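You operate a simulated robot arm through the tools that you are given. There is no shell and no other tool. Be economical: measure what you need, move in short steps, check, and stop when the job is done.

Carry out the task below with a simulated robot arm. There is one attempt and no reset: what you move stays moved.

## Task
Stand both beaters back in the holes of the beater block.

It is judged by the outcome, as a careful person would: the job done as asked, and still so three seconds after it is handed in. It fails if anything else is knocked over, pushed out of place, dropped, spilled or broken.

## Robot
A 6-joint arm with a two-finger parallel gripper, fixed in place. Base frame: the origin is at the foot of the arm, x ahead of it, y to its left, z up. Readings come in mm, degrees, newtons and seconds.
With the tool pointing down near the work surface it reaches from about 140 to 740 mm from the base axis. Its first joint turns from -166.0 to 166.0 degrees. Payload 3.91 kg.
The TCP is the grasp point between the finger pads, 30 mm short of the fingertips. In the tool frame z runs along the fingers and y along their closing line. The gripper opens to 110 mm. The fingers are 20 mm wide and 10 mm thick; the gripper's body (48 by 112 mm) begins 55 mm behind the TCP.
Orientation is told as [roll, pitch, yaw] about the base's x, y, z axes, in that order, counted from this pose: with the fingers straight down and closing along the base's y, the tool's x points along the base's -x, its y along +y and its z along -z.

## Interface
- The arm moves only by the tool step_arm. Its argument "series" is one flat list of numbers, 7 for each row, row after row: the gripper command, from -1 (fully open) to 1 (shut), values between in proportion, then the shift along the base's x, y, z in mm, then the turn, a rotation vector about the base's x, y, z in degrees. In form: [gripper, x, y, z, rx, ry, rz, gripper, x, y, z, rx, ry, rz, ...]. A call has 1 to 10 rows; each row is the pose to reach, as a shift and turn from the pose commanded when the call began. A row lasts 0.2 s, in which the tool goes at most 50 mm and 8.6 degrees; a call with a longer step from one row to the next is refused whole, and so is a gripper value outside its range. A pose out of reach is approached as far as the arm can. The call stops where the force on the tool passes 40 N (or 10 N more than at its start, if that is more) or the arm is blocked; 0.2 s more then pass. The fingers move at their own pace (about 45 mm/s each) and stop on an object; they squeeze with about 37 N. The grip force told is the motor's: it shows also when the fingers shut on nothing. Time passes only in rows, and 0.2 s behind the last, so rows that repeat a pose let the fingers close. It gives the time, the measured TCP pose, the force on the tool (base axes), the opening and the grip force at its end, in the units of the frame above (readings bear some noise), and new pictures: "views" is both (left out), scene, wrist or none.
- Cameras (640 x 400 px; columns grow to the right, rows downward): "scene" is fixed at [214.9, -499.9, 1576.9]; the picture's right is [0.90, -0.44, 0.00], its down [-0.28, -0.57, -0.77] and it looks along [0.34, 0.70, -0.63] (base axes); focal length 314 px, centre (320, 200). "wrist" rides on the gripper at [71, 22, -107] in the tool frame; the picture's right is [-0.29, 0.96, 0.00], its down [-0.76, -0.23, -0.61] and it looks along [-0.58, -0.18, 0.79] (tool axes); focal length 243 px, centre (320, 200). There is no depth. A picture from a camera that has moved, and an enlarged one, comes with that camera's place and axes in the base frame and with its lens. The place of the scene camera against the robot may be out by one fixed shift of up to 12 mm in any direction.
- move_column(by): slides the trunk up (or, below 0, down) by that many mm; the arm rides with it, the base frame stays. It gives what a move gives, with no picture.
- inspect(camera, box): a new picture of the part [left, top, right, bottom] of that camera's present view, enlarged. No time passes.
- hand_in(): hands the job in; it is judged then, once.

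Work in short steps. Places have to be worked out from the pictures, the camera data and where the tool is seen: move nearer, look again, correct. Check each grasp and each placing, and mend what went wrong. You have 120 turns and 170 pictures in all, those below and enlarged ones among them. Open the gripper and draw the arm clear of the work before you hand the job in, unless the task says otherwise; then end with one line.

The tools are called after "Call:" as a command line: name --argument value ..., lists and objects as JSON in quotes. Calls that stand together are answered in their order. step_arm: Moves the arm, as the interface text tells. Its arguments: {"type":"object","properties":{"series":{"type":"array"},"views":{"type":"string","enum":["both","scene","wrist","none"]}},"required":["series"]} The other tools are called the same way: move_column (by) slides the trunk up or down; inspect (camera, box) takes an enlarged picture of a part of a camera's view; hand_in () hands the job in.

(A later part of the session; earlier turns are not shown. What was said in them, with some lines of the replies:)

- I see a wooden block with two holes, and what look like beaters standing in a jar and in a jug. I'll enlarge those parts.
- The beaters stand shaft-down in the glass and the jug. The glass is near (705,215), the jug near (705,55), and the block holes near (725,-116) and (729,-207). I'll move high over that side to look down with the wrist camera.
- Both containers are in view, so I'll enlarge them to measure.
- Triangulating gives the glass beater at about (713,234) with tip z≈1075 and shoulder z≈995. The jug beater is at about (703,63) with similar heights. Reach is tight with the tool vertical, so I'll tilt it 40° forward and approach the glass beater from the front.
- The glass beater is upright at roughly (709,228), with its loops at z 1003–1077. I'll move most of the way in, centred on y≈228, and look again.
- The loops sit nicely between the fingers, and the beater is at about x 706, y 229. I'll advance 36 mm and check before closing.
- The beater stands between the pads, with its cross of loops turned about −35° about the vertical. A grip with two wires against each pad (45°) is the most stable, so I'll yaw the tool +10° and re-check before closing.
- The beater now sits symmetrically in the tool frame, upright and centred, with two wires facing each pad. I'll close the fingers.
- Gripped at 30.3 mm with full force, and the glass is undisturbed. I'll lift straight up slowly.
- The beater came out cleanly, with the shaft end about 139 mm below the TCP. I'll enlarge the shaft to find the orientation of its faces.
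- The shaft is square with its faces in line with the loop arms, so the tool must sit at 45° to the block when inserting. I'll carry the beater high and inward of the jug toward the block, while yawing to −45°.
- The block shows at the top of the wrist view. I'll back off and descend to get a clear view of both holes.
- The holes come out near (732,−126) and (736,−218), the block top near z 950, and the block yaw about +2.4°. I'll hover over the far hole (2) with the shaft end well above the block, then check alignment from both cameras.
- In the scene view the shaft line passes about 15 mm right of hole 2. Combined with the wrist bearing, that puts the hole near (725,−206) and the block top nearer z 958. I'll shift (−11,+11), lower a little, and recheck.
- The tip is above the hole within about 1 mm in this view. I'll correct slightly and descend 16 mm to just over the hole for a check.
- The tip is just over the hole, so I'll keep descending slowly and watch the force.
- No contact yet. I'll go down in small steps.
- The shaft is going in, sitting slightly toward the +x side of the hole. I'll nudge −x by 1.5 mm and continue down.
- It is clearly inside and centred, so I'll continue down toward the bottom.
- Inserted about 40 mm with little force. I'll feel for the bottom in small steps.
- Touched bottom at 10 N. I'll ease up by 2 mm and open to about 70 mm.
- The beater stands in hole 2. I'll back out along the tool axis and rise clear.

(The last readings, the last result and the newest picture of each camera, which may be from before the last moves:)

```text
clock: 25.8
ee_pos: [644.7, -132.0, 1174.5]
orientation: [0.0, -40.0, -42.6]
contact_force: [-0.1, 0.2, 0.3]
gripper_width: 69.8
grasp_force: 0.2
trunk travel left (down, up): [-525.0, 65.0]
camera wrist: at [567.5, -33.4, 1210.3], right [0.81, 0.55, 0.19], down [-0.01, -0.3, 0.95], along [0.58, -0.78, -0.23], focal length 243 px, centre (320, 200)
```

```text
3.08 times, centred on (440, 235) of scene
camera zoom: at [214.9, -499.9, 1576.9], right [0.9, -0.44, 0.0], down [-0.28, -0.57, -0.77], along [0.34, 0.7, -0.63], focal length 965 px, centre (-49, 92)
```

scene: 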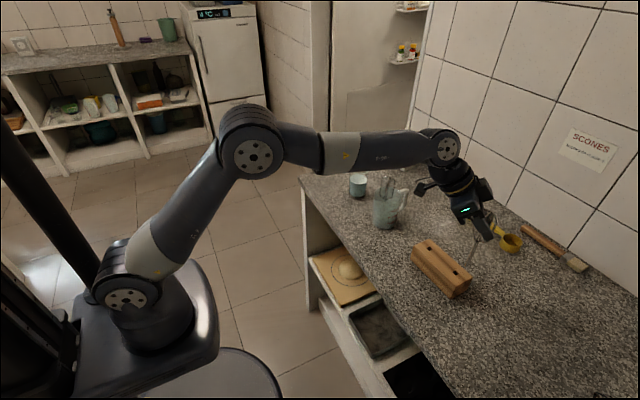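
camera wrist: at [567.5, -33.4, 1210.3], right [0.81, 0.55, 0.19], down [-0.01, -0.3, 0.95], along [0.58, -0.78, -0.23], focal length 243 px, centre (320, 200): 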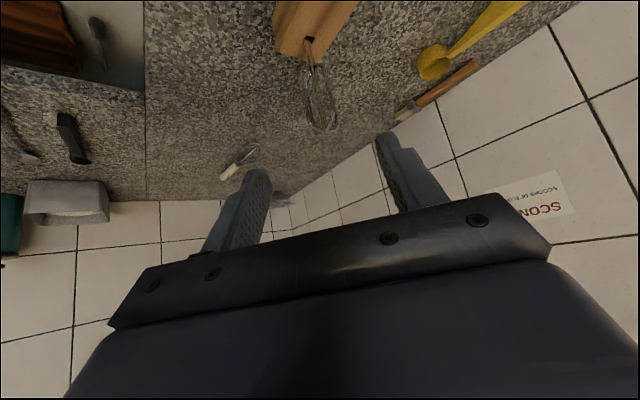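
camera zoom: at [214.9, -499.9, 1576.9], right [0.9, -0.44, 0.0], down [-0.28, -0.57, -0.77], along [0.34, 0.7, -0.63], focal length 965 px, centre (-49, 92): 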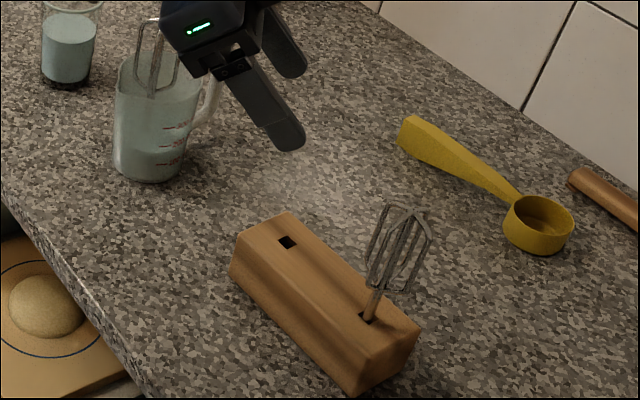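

The first beater stands properly. Next I'll go to a viewpoint in front of the jug beater, at yaw −12° to suit its loop orientation, with the gripper fully open.

Call:
step_arm --series '[-1, -10, 36, 0, 0, 0, 6, -1, -20, 72, 0, 0, 0, 12, -1, -30, 108, 0, 0, 0, 18, -1, -40, 144, -10, 0, 0, 24, -1, -48, 180, -35, 0, 0, 30.6, -1, -50, 218, -60, 0, 0, 30.6, -1, -50, 218, -94, 0, 0, 30.6, -1, -50, 218, -94, 0, 0, 30.6]'

Call:
inspect --camera "wrist" --box '[220, 40, 420, 240]'

```text
clock: 27.6
ee_pos: [596.9, 86.5, 1078.7]
orientation: [0.0, -39.9, -12.1]
contact_force: [0.1, 0.2, -0.3]
gripper_width: 110.1
grasp_force: 0.1
trunk travel left (down, up): [-525.0, 65.0]
camera wrist: at [479.5, 133.7, 1114.5], right [0.42, 0.89, 0.19], down [0.14, -0.27, 0.95], along [0.9, -0.37, -0.23], focal length 243 px, centre (320, 200)
```

scene: 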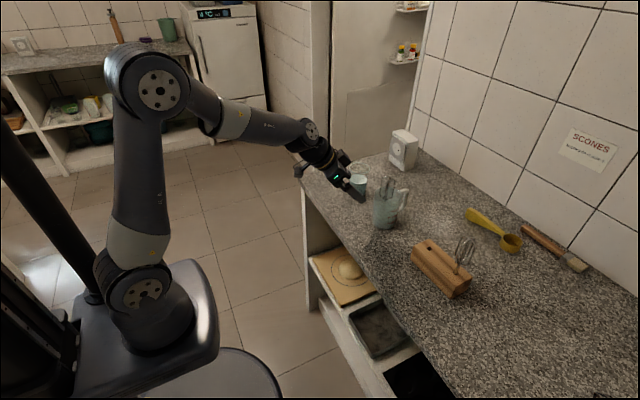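
wrist: 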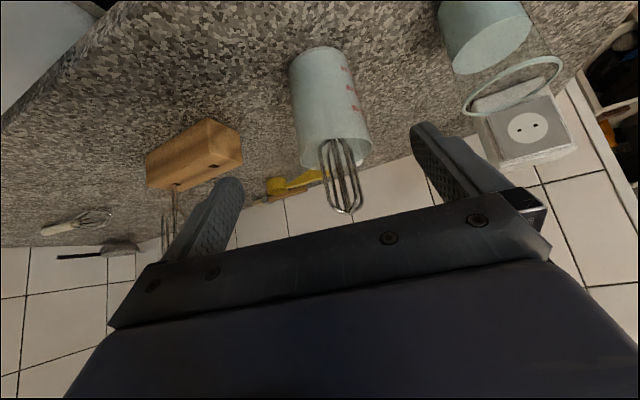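

```text
2.00 times, centred on (320, 140) of wrist
camera zoom: at [479.5, 133.7, 1114.5], right [0.42, 0.89, 0.19], down [0.14, -0.27, 0.95], along [0.9, -0.37, -0.23], focal length 485 px, centre (320, 320)
```

zoom: 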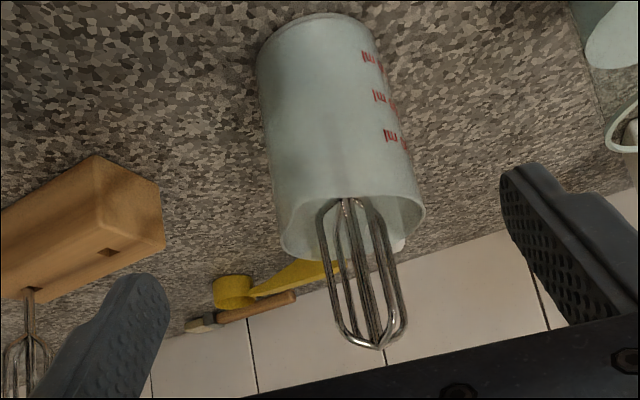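

The jug beater leans: its top sits about 8 mm toward −x and 7 mm toward −y of its shoulder. I'll match this lean with the tool and move to about 45 mm short of it, then look again.

Call:
step_arm --series '[-1, 20, -3, -7, 1.7, -2, 0, -1, 40, -6, -14, 3.4, -4, 0, -1, 61, -10, -21, 5.2, -5.9, 0, -1, 61, -10, -21, 5.2, -5.9, 0]' --views "wrist"

Call:
inspect --camera "wrist" --box '[220, 50, 420, 240]'

Call:
inspect --camera "scene" --box '[340, 150, 436, 240]'

```text
clock: 28.6
ee_pos: [657.5, 75.4, 1056.9]
orientation: [8.9, -44.5, -18.0]
contact_force: [0.2, 1.2, -0.7]
gripper_width: 110.0
grasp_force: 0.1
trunk travel left (down, up): [-525.0, 65.0]
camera wrist: at [537.7, 119.2, 1085.3], right [0.39, 0.87, 0.31], down [0.04, -0.35, 0.94], along [0.92, -0.35, -0.17], focal length 243 px, centre (320, 200)
```

wrist: 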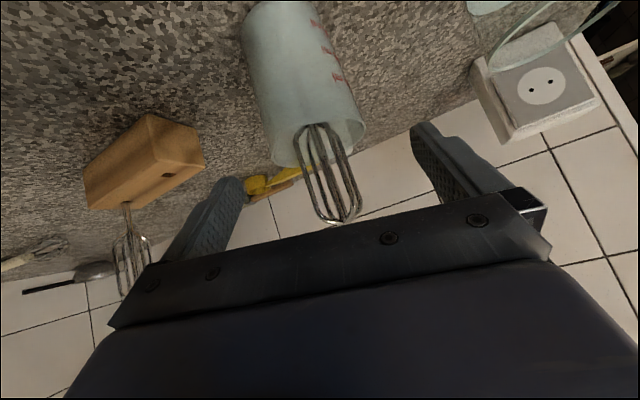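

```text
2.11 times, centred on (320, 145) of wrist
camera zoom: at [537.7, 119.2, 1085.3], right [0.39, 0.87, 0.31], down [0.04, -0.35, 0.94], along [0.92, -0.35, -0.17], focal length 511 px, centre (320, 316)
```

zoom: 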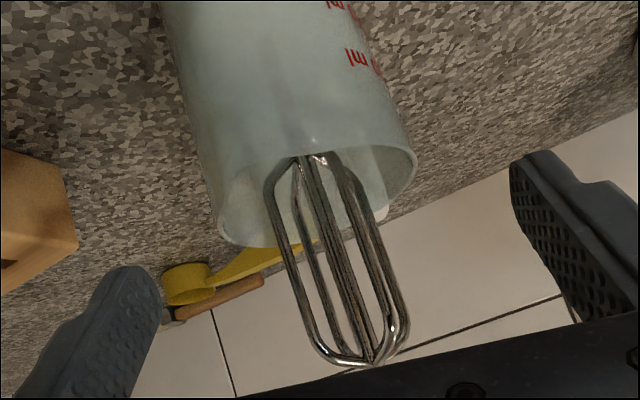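

```text
4.44 times, centred on (388, 195) of scene
camera zoom: at [214.9, -499.9, 1576.9], right [0.9, -0.44, 0.0], down [-0.28, -0.57, -0.77], along [0.34, 0.7, -0.63], focal length 1393 px, centre (18, 222)
```

zoom: 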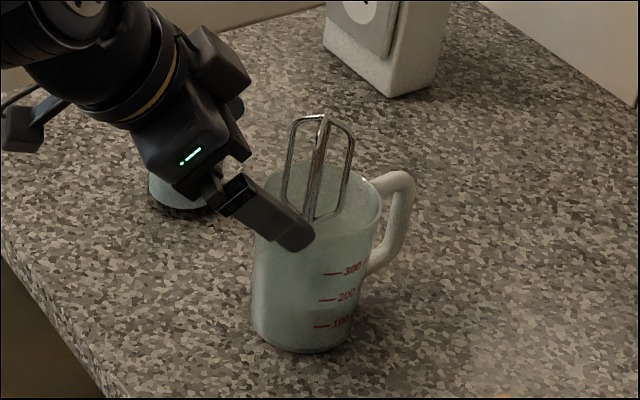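

Re-tracing the wires shows the beater was about aligned with the untilted tool, so my lean estimate came from a bad pick. I'll undo the tilt and look again.

Call:
step_arm --series '[-1, 0, 0, 0, -2.6, 2.95, 0, -1, 0, 0, 0, -5.2, 5.9, 0, -1, 0, 0, 0, -5.2, 5.9, 0]' --views "none"

Call:
inspect --camera "wrist" --box '[260, 70, 420, 240]'

Call:
inspect --camera "scene" --box '[364, 160, 412, 210]'

```text
clock: 29.4
ee_pos: [656.8, 75.3, 1057.3]
orientation: [-0.2, -40.1, -12.1]
contact_force: [-0.3, 0.9, 0.2]
gripper_width: 109.8
grasp_force: 0.0
trunk travel left (down, up): [-525.0, 65.0]
```

```text
2.35 times, centred on (340, 155) of wrist
camera zoom: at [540.3, 122.4, 1093.8], right [0.42, 0.89, 0.19], down [0.14, -0.26, 0.95], along [0.9, -0.37, -0.23], focal length 571 px, centre (273, 306)
```

zoom: 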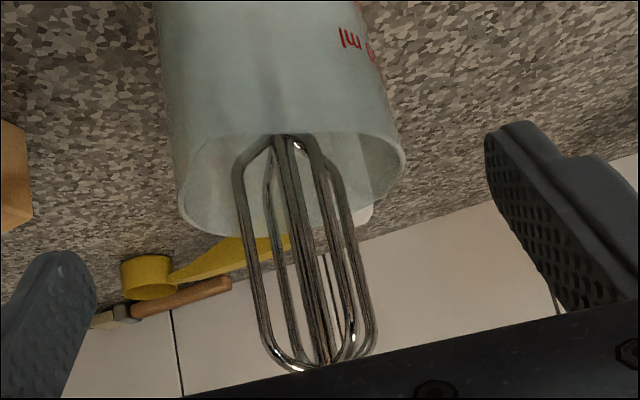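

```text
8.00 times, centred on (388, 185) of scene
camera zoom: at [214.9, -499.9, 1576.9], right [0.9, -0.44, 0.0], down [-0.28, -0.57, -0.77], along [0.34, 0.7, -0.63], focal length 2508 px, centre (-224, 320)
```

zoom: 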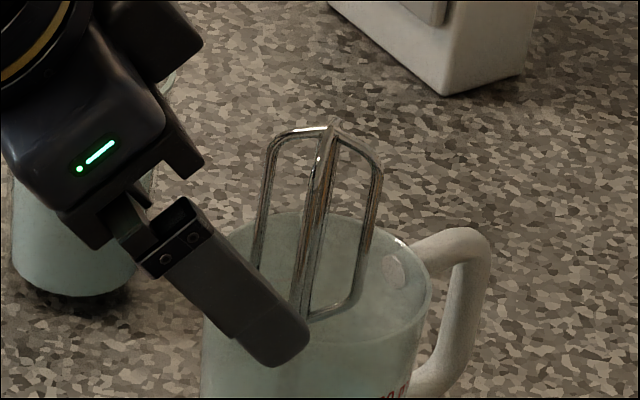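

The beater is actually vertical near (706,67), and its loops suit a tool yaw of about +8°. I'll turn +20°, move in around it at z 1057 (above the jug rim), and check.

Call:
step_arm --series '[-1, 1, -5, 0, 0, 0, 7, -1, 2, -10, 0, 0, 0, 14, -1, 4, -14, 0, 0, 0, 20, -1, 20, -12, 0, 0, 0, 20, -1, 36, -10, 0, 0, 0, 20, -1, 49, -8, 0, 0, 0, 20, -1, 49, -8, 0, 0, 0, 20]' --views "wrist"

Call:
inspect --camera "wrist" --box '[240, 60, 400, 240]'

Call:
inspect --camera "scene" --box '[350, 150, 430, 210]'

```text
clock: 31.0
ee_pos: [705.7, 67.9, 1057.1]
orientation: [0.0, -40.0, 7.9]
contact_force: [0.6, -1.9, 0.9]
gripper_width: 110.2
grasp_force: 0.1
trunk travel left (down, up): [-525.0, 65.0]
camera wrist: at [579.7, 72.0, 1093.3], right [0.09, 0.98, 0.19], down [0.22, -0.2, 0.95], along [0.97, -0.04, -0.23], focal length 243 px, centre (320, 200)
```

wrist: 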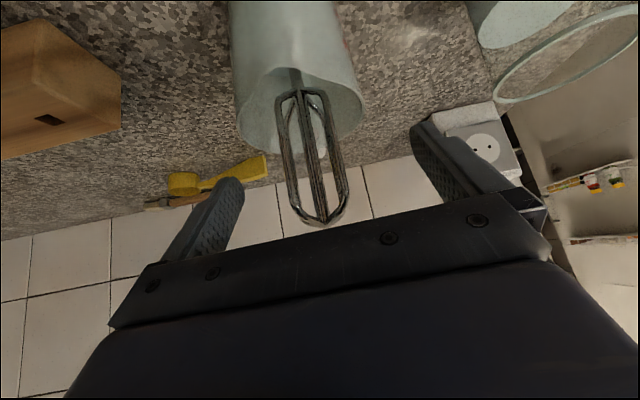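

```text
2.22 times, centred on (320, 150) of wrist
camera zoom: at [579.7, 72.0, 1093.3], right [0.09, 0.98, 0.19], down [0.22, -0.2, 0.95], along [0.97, -0.04, -0.23], focal length 539 px, centre (320, 311)
```

zoom: 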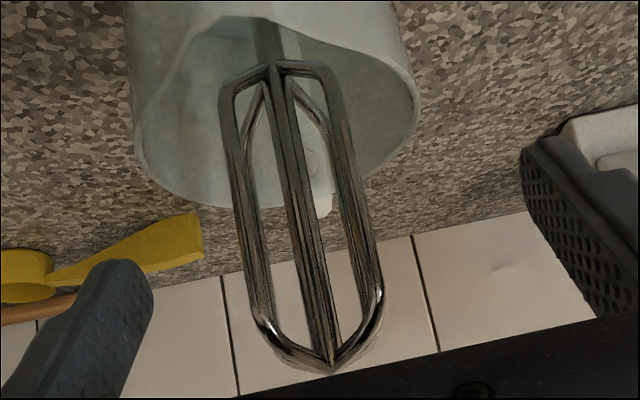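

```text
6.67 times, centred on (390, 180) of scene
camera zoom: at [214.9, -499.9, 1576.9], right [0.9, -0.44, 0.0], down [-0.28, -0.57, -0.77], along [0.34, 0.7, -0.63], focal length 2090 px, centre (-147, 333)
```

zoom: 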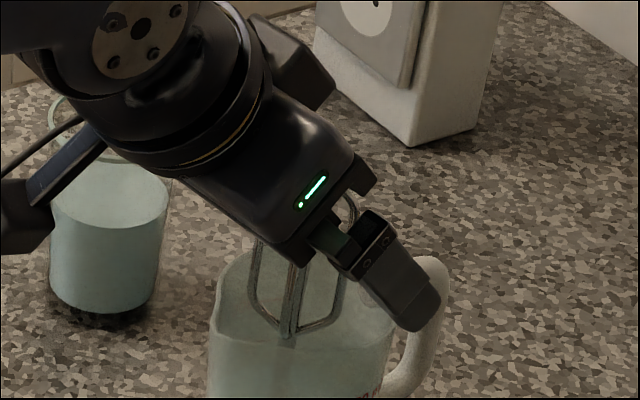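

The beater is symmetric between the pads and centred to within about 1 mm. I'll close on it.

Call:
step_arm --series '[-1, 0, -1, 0, 0, 0, 0, 1, 0, -1, 0, 0, 0, 0, 1, 0, -1, 0, 0, 0, 0, 1, 0, -1, 0, 0, 0, 0, 1, 0, -1, 0, 0, 0, 0, 1, 0, -1, 0, 0, 0, 0, 1, 0, -1, 0, 0, 0, 0]' --views "none"

Call:
inspect --camera "wrist" --box '[240, 60, 400, 240]'

Call:
inspect --camera "scene" --box '[350, 150, 430, 240]'

```text
clock: 32.6
ee_pos: [704.1, 66.0, 1056.7]
orientation: [0.0, -40.0, 8.0]
contact_force: [0.4, -0.5, 0.5]
gripper_width: 30.2
grasp_force: 36.9
trunk travel left (down, up): [-525.0, 65.0]
```

```text
2.22 times, centred on (320, 150) of wrist
camera zoom: at [579.4, 70.7, 1093.5], right [0.09, 0.98, 0.19], down [0.22, -0.2, 0.95], along [0.97, -0.04, -0.23], focal length 539 px, centre (320, 311)
```

zoom: 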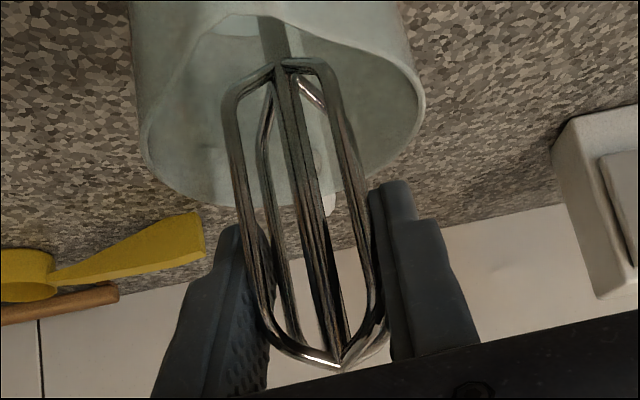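

```text
4.44 times, centred on (390, 195) of scene
camera zoom: at [214.9, -499.9, 1576.9], right [0.9, -0.44, 0.0], down [-0.28, -0.57, -0.77], along [0.34, 0.7, -0.63], focal length 1393 px, centre (9, 222)
```

zoom: 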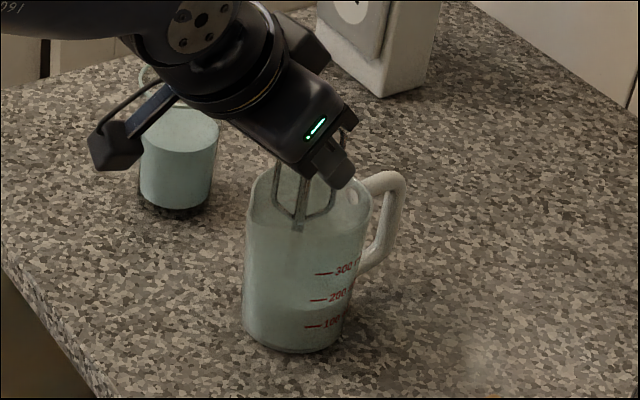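

Same 30.2 mm grip as the first one, so I'll lift straight up slowly.

Call:
step_arm --series '[1, 0, 0, 8, 0, 0, 0, 1, 0, 0, 20, 0, 0, 0, 1, 0, 0, 35, 0, 0, 0, 1, 0, 0, 52, 0, 0, 0, 1, 0, 0, 70, 0, 0, 0, 1, 0, 0, 88, 0, 0, 0, 1, 0, 0, 106, 0, 0, 0, 1, 0, 0, 124, 0, 0, 0, 1, 0, 0, 142, 0, 0, 0, 1, 0, 0, 160, 0, 0, 0]' --views "scene"

Call:
inspect --camera "scene" --box '[330, 90, 460, 240]'

```text
clock: 34.8
ee_pos: [704.4, 68.3, 1218.9]
orientation: [0.0, -40.0, 8.0]
contact_force: [-0.2, -0.3, -1.1]
gripper_width: 30.0
grasp_force: 37.2
trunk travel left (down, up): [-525.0, 65.0]
```

scene: 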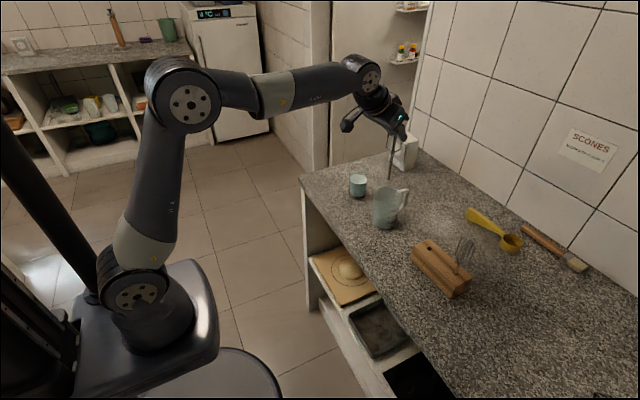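

```text
2.67 times, centred on (395, 165) of scene
camera zoom: at [214.9, -499.9, 1576.9], right [0.9, -0.44, 0.0], down [-0.28, -0.57, -0.77], along [0.34, 0.7, -0.63], focal length 836 px, centre (120, 293)
```

zoom: 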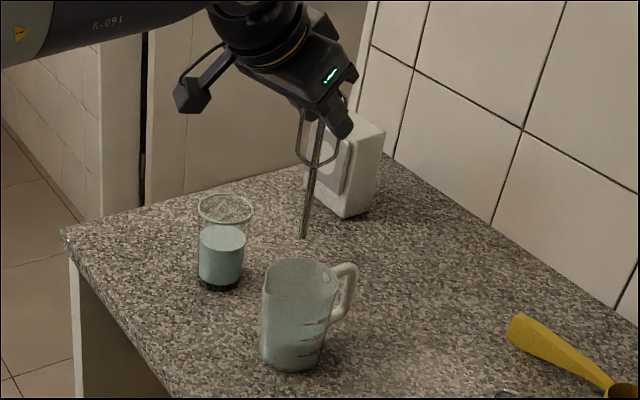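

Both containers are undisturbed and the shaft end is about 148 mm below the TCP. I'll carry it to a hover over hole 1, estimated at (721,−118), with yaw −42.6°.

Call:
step_arm --series '[1, 0, -24, 0, 0, 0, -7, 1, 2, -48, 0, 0, 0, -14, 1, 5, -72, 0, 0, 0, -21, 1, 8, -98, 0, 0, 0, -28, 1, 11, -124, -10, 0, 0, -35, 1, 14, -150, -25, 0, 0, -42, 1, 16, -175, -45, 0, 0, -48, 1, 17, -185, -70, 0, 0, -50.6, 1, 17, -185, -88, 0, 0, -50.6, 1, 17, -185, -88, 0, 0, -50.6]' --views "wrist"

Call:
inspect --camera "scene" --box '[400, 215, 464, 255]'

```text
clock: 37.0
ee_pos: [722.8, -118.9, 1129.8]
orientation: [0.0, -40.0, -42.7]
contact_force: [-0.1, -0.6, -0.3]
gripper_width: 30.5
grasp_force: 37.1
trunk travel left (down, up): [-525.0, 65.0]
camera wrist: at [647.1, -19.7, 1165.9], right [0.81, 0.55, 0.19], down [-0.02, -0.3, 0.95], along [0.58, -0.78, -0.23], focal length 243 px, centre (320, 200)
```

wrist: 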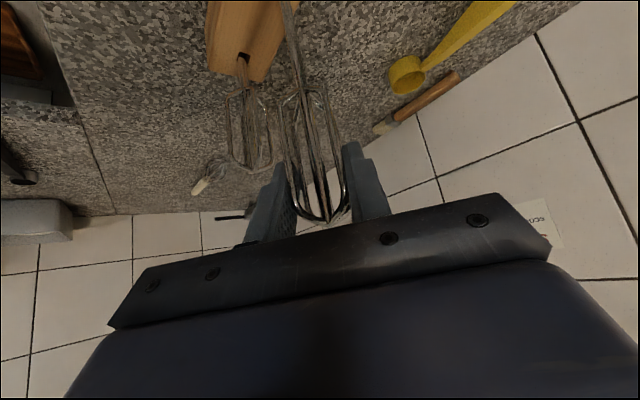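

```text
10.00 times, centred on (432, 235) of scene
camera zoom: at [214.9, -499.9, 1576.9], right [0.9, -0.44, 0.0], down [-0.28, -0.57, -0.77], along [0.34, 0.7, -0.63], focal length 3135 px, centre (-800, -150)
```

zoom: 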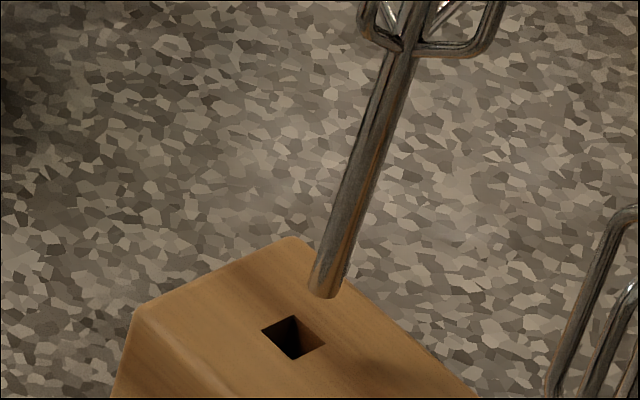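

The tip is about 4.5 mm right of the hole line. I'll shift (−4.5,+1.2), lower 12 mm, and recheck.

Call:
step_arm --series '[1, -4.5, 1.2, 0, 0, 0, 0, 1, -4.5, 1.2, -6, 0, 0, 0, 1, -4.5, 1.2, -12, 0, 0, 0, 1, -4.5, 1.2, -12, 0, 0, 0]' --views "none"

Call:
inspect --camera "scene" --box '[400, 215, 464, 255]'

```text
clock: 38.0
ee_pos: [717.6, -117.8, 1116.8]
orientation: [0.0, -40.0, -42.6]
contact_force: [0.9, 0.7, -0.6]
gripper_width: 30.2
grasp_force: 36.6
trunk travel left (down, up): [-525.0, 65.0]
```

```text
10.00 times, centred on (432, 235) of scene
camera zoom: at [214.9, -499.9, 1576.9], right [0.9, -0.44, 0.0], down [-0.28, -0.57, -0.77], along [0.34, 0.7, -0.63], focal length 3135 px, centre (-800, -150)
```

zoom: 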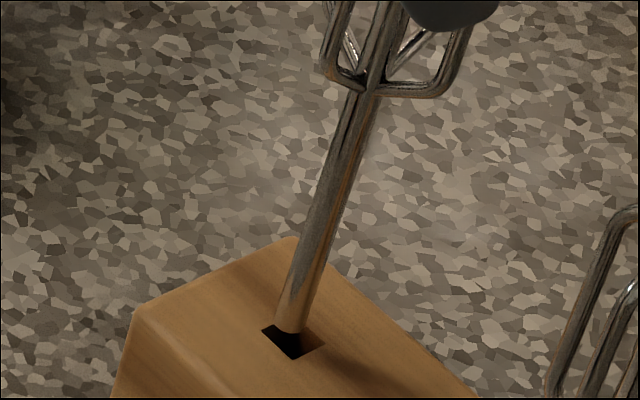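

The tip is a few mm above the hole and slightly left. I'll nudge back (+1,−0.7) and descend 5 mm.

Call:
step_arm --series '[1, 1, -0.7, -2, 0, 0, 0, 1, 1, -0.7, -5, 0, 0, 0, 1, 1, -0.7, -5, 0, 0, 0]' --views "none"

Call:
inspect --camera "scene" --box '[412, 228, 452, 253]'

```text
clock: 38.8
ee_pos: [717.3, -116.9, 1112.3]
orientation: [0.0, -40.0, -42.6]
contact_force: [0.4, 0.3, -0.3]
gripper_width: 30.4
grasp_force: 36.8
trunk travel left (down, up): [-525.0, 65.0]
```

```text
16.00 times, centred on (432, 240) of scene
camera zoom: at [214.9, -499.9, 1576.9], right [0.9, -0.44, 0.0], down [-0.28, -0.57, -0.77], along [0.34, 0.7, -0.63], focal length 5016 px, centre (-1472, -448)
```

zoom: 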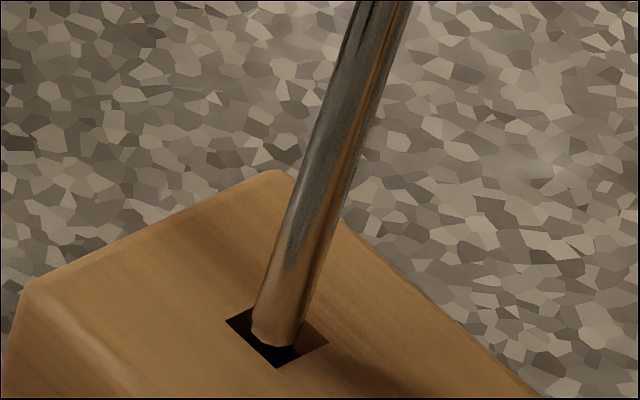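

It looks aligned at about hole level, so I'll probe down 4 mm.

Call:
step_arm --series '[1, 0, 0, -2, 0, 0, 0, 1, 0, 0, -4, 0, 0, 0, 1, 0, 0, -4, 0, 0, 0]' --views "none"

Call:
inspect --camera "scene" --box '[412, 228, 452, 253]'

```text
clock: 39.6
ee_pos: [717.1, -116.9, 1109.0]
orientation: [0.0, -40.0, -42.7]
contact_force: [-0.7, -0.5, -0.8]
gripper_width: 30.2
grasp_force: 37.0
trunk travel left (down, up): [-525.0, 65.0]
```

```text
16.00 times, centred on (432, 240) of scene
camera zoom: at [214.9, -499.9, 1576.9], right [0.9, -0.44, 0.0], down [-0.28, -0.57, -0.77], along [0.34, 0.7, -0.63], focal length 5016 px, centre (-1472, -448)
```

zoom: 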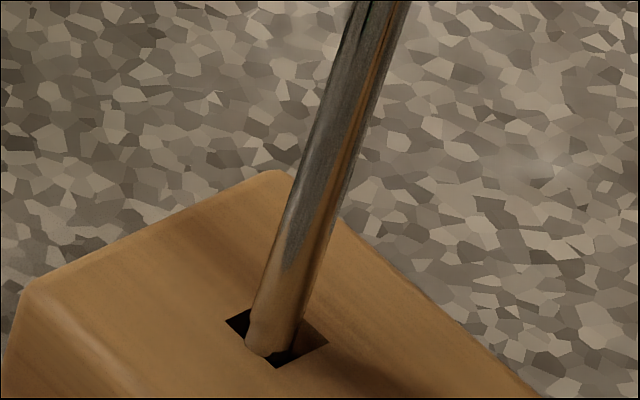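

The tip edge is drawn over the block's front lip, so it is still above the surface and too near the camera. I'll shift 3 mm away along the view direction (+2.4,+1.8) and probe again.

Call:
step_arm --series '[1, 2.4, 1.8, 0.5, 0, 0, 0, 1, 2.4, 1.8, -1, 0, 0, 0, 1, 2.4, 1.8, -2, 0, 0, 0, 1, 2.4, 1.8, -2, 0, 0, 0]' --views "none"

Call:
inspect --camera "scene" --box '[412, 228, 452, 253]'

```text
clock: 40.6
ee_pos: [721.8, -116.9, 1106.2]
orientation: [0.0, -40.0, -42.5]
contact_force: [0.1, -0.2, 0.0]
gripper_width: 30.2
grasp_force: 36.9
trunk travel left (down, up): [-525.0, 65.0]
```

```text
16.00 times, centred on (432, 240) of scene
camera zoom: at [214.9, -499.9, 1576.9], right [0.9, -0.44, 0.0], down [-0.28, -0.57, -0.77], along [0.34, 0.7, -0.63], focal length 5016 px, centre (-1472, -448)
```

zoom: 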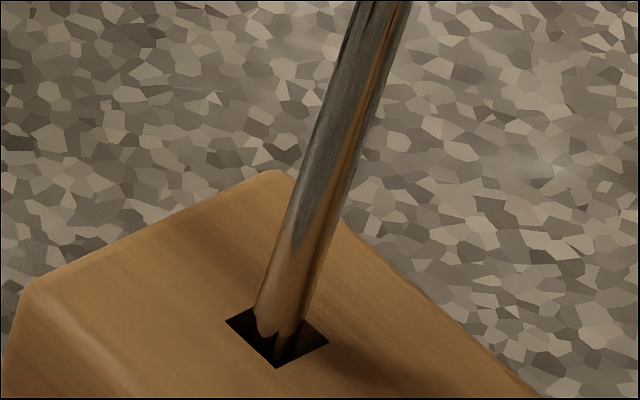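

Now the tip is entering the hole, with its lower end in shadow inside. I'll continue down with a small recentring.

Call:
step_arm --series '[1, -0.3, -0.3, -3, 0, 0, 0, 1, -0.7, -0.5, -6, 0, 0, 0, 1, -0.7, -0.5, -10, 0, 0, 0, 1, -0.7, -0.5, -10, 0, 0, 0]' --views "none"

Call:
inspect --camera "scene" --box '[412, 228, 452, 253]'

```text
clock: 41.6
ee_pos: [721.1, -116.9, 1095.5]
orientation: [0.0, -40.0, -42.6]
contact_force: [0.3, -0.2, -1.2]
gripper_width: 30.3
grasp_force: 36.4
trunk travel left (down, up): [-525.0, 65.0]
```

```text
16.00 times, centred on (432, 240) of scene
camera zoom: at [214.9, -499.9, 1576.9], right [0.9, -0.44, 0.0], down [-0.28, -0.57, -0.77], along [0.34, 0.7, -0.63], focal length 5016 px, centre (-1472, -448)
```

zoom: 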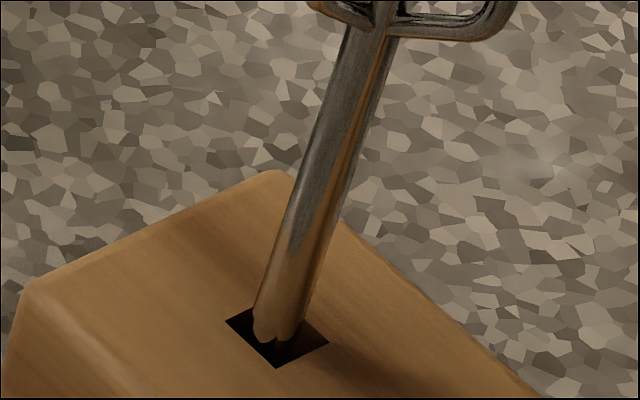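

The shaft is in and well centred. I'll descend 33 mm more, stopping just short of the expected bottom.

Call:
step_arm --series '[1, 0, 0, -5, 0, 0, 0, 1, 0, 0, -10, 0, 0, 0, 1, 0, 0, -15, 0, 0, 0, 1, 0, 0, -20, 0, 0, 0, 1, 0, 0, -25, 0, 0, 0, 1, 0, 0, -29, 0, 0, 0, 1, 0, 0, -33, 0, 0, 0, 1, 0, 0, -33, 0, 0, 0]' --views "none"

Call:
inspect --camera "scene" --box '[400, 205, 510, 300]'

```text
clock: 43.4
ee_pos: [720.5, -115.9, 1061.8]
orientation: [-0.1, -40.1, -42.6]
contact_force: [0.1, 0.2, -0.3]
gripper_width: 30.0
grasp_force: 36.8
trunk travel left (down, up): [-525.0, 65.0]
```

```text
4.21 times, centred on (455, 252) of scene
camera zoom: at [214.9, -499.9, 1576.9], right [0.9, -0.44, 0.0], down [-0.28, -0.57, -0.77], along [0.34, 0.7, -0.63], focal length 1320 px, centre (-248, -21)
```

zoom: 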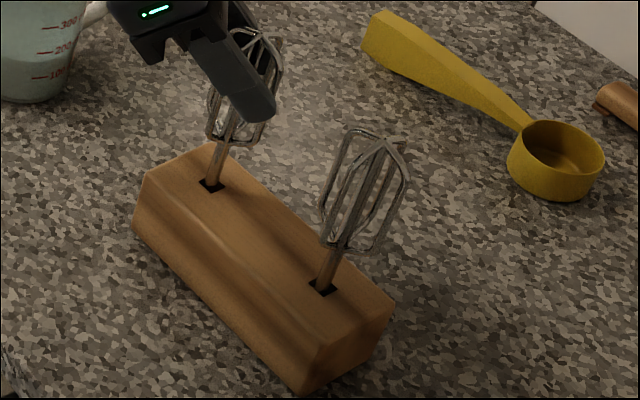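

Nearly home. I'll feel for the bottom gently.

Call:
step_arm --series '[1, 0, 0, -2, 0, 0, 0, 1, 0, 0, -4, 0, 0, 0, 1, 0, 0, -5, 0, 0, 0, 1, 0, 0, -5, 0, 0, 0]' --views "none"

```text
clock: 44.4
ee_pos: [721.3, -116.6, 1061.4]
orientation: [0.3, -40.3, -42.6]
contact_force: [-0.8, 0.5, 12.5]
gripper_width: 30.1
grasp_force: 36.5
trunk travel left (down, up): [-525.0, 65.0]
```

Touched bottom with 12 N. I'll ease up and open to about 65 mm.

Call:
step_arm --series '[1, 0, 0, 4.5, 0, 0, 0, 1, 0, 0, 4.5, 0, 0, 0, -0.2, 0, 0, 4.5, 0, 0, 0, -0.2, 0, 0, 4.5, 0, 0, 0, -0.2, 0, 0, 4.5, 0, 0, 0, -0.2, 0, 0, 4.5, 0, 0, 0, -0.2, 0, 0, 4.5, 0, 0, 0]' --views "wrist"

```text
clock: 46.0
ee_pos: [721.4, -116.6, 1062.9]
orientation: [-0.1, -40.1, -42.6]
contact_force: [-0.1, 0.4, -0.4]
gripper_width: 66.0
grasp_force: 0.0
trunk travel left (down, up): [-525.0, 65.0]
camera wrist: at [644.4, -17.2, 1099.8], right [0.81, 0.55, 0.19], down [-0.01, -0.3, 0.95], along [0.58, -0.78, -0.23], focal length 243 px, centre (320, 200)
```

wrist: 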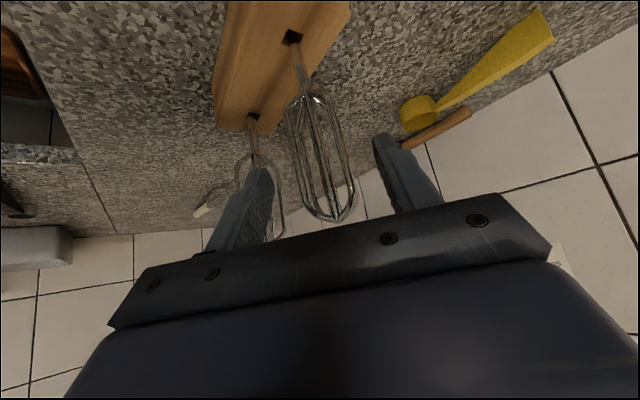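

Released and standing freely between the fingers. I'll back out along the tool axis and draw the arm clear.

Call:
step_arm --series '[-0.2, -9, 8.5, 15, 0, 0, 0, -0.2, -24, 22, 38, 0, 0, 0, -0.2, -42, 39, 68, 0, 0, 0, -0.2, -60, 50, 98, 0, 0, 0, -0.2, -85, 50, 130, 0, 0, 0, -0.5, -125, 50, 150, 0, 0, 0, -1, -165, 50, 160, 0, 0, 0, -1, -205, 50, 160, 0, 0, 0, -1, -205, 50, 160, 0, 0, 0]' --views "scene"

Call:
inspect --camera "scene" --box '[330, 130, 530, 300]'

```text
clock: 48.0
ee_pos: [515.6, -65.9, 1224.2]
orientation: [0.0, -40.0, -42.5]
contact_force: [-1.2, -0.8, -0.2]
gripper_width: 109.9
grasp_force: 0.0
trunk travel left (down, up): [-525.0, 65.0]
```

scene: 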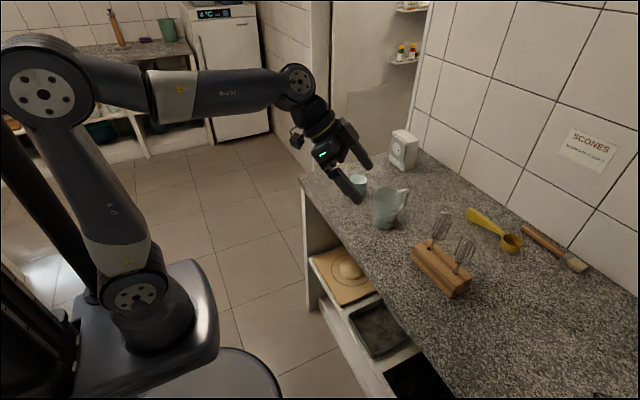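

```text
2.35 times, centred on (430, 215) of scene
camera zoom: at [214.9, -499.9, 1576.9], right [0.9, -0.44, 0.0], down [-0.28, -0.57, -0.77], along [0.34, 0.7, -0.63], focal length 738 px, centre (61, 165)
```

zoom: 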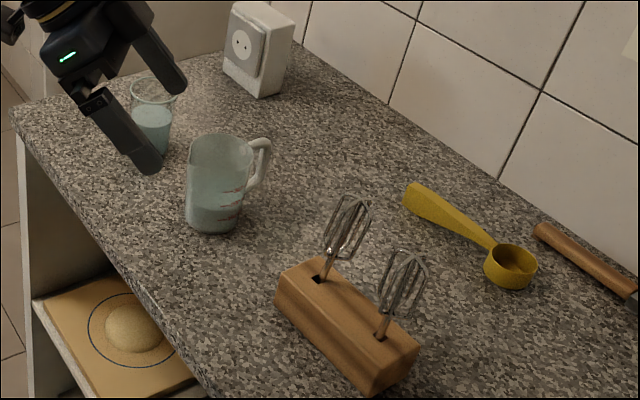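

Both beaters stand in the block, the glass and jug are upright and unmoved, and the arm is clear with the gripper open. I'm handing the job in.

Call:
hand_in

```text
The job is handed in.
```

Both beaters are standing in the holes of the beater block, nothing else was knocked or moved, and the arm is clear with the gripper open; the job is handed in.
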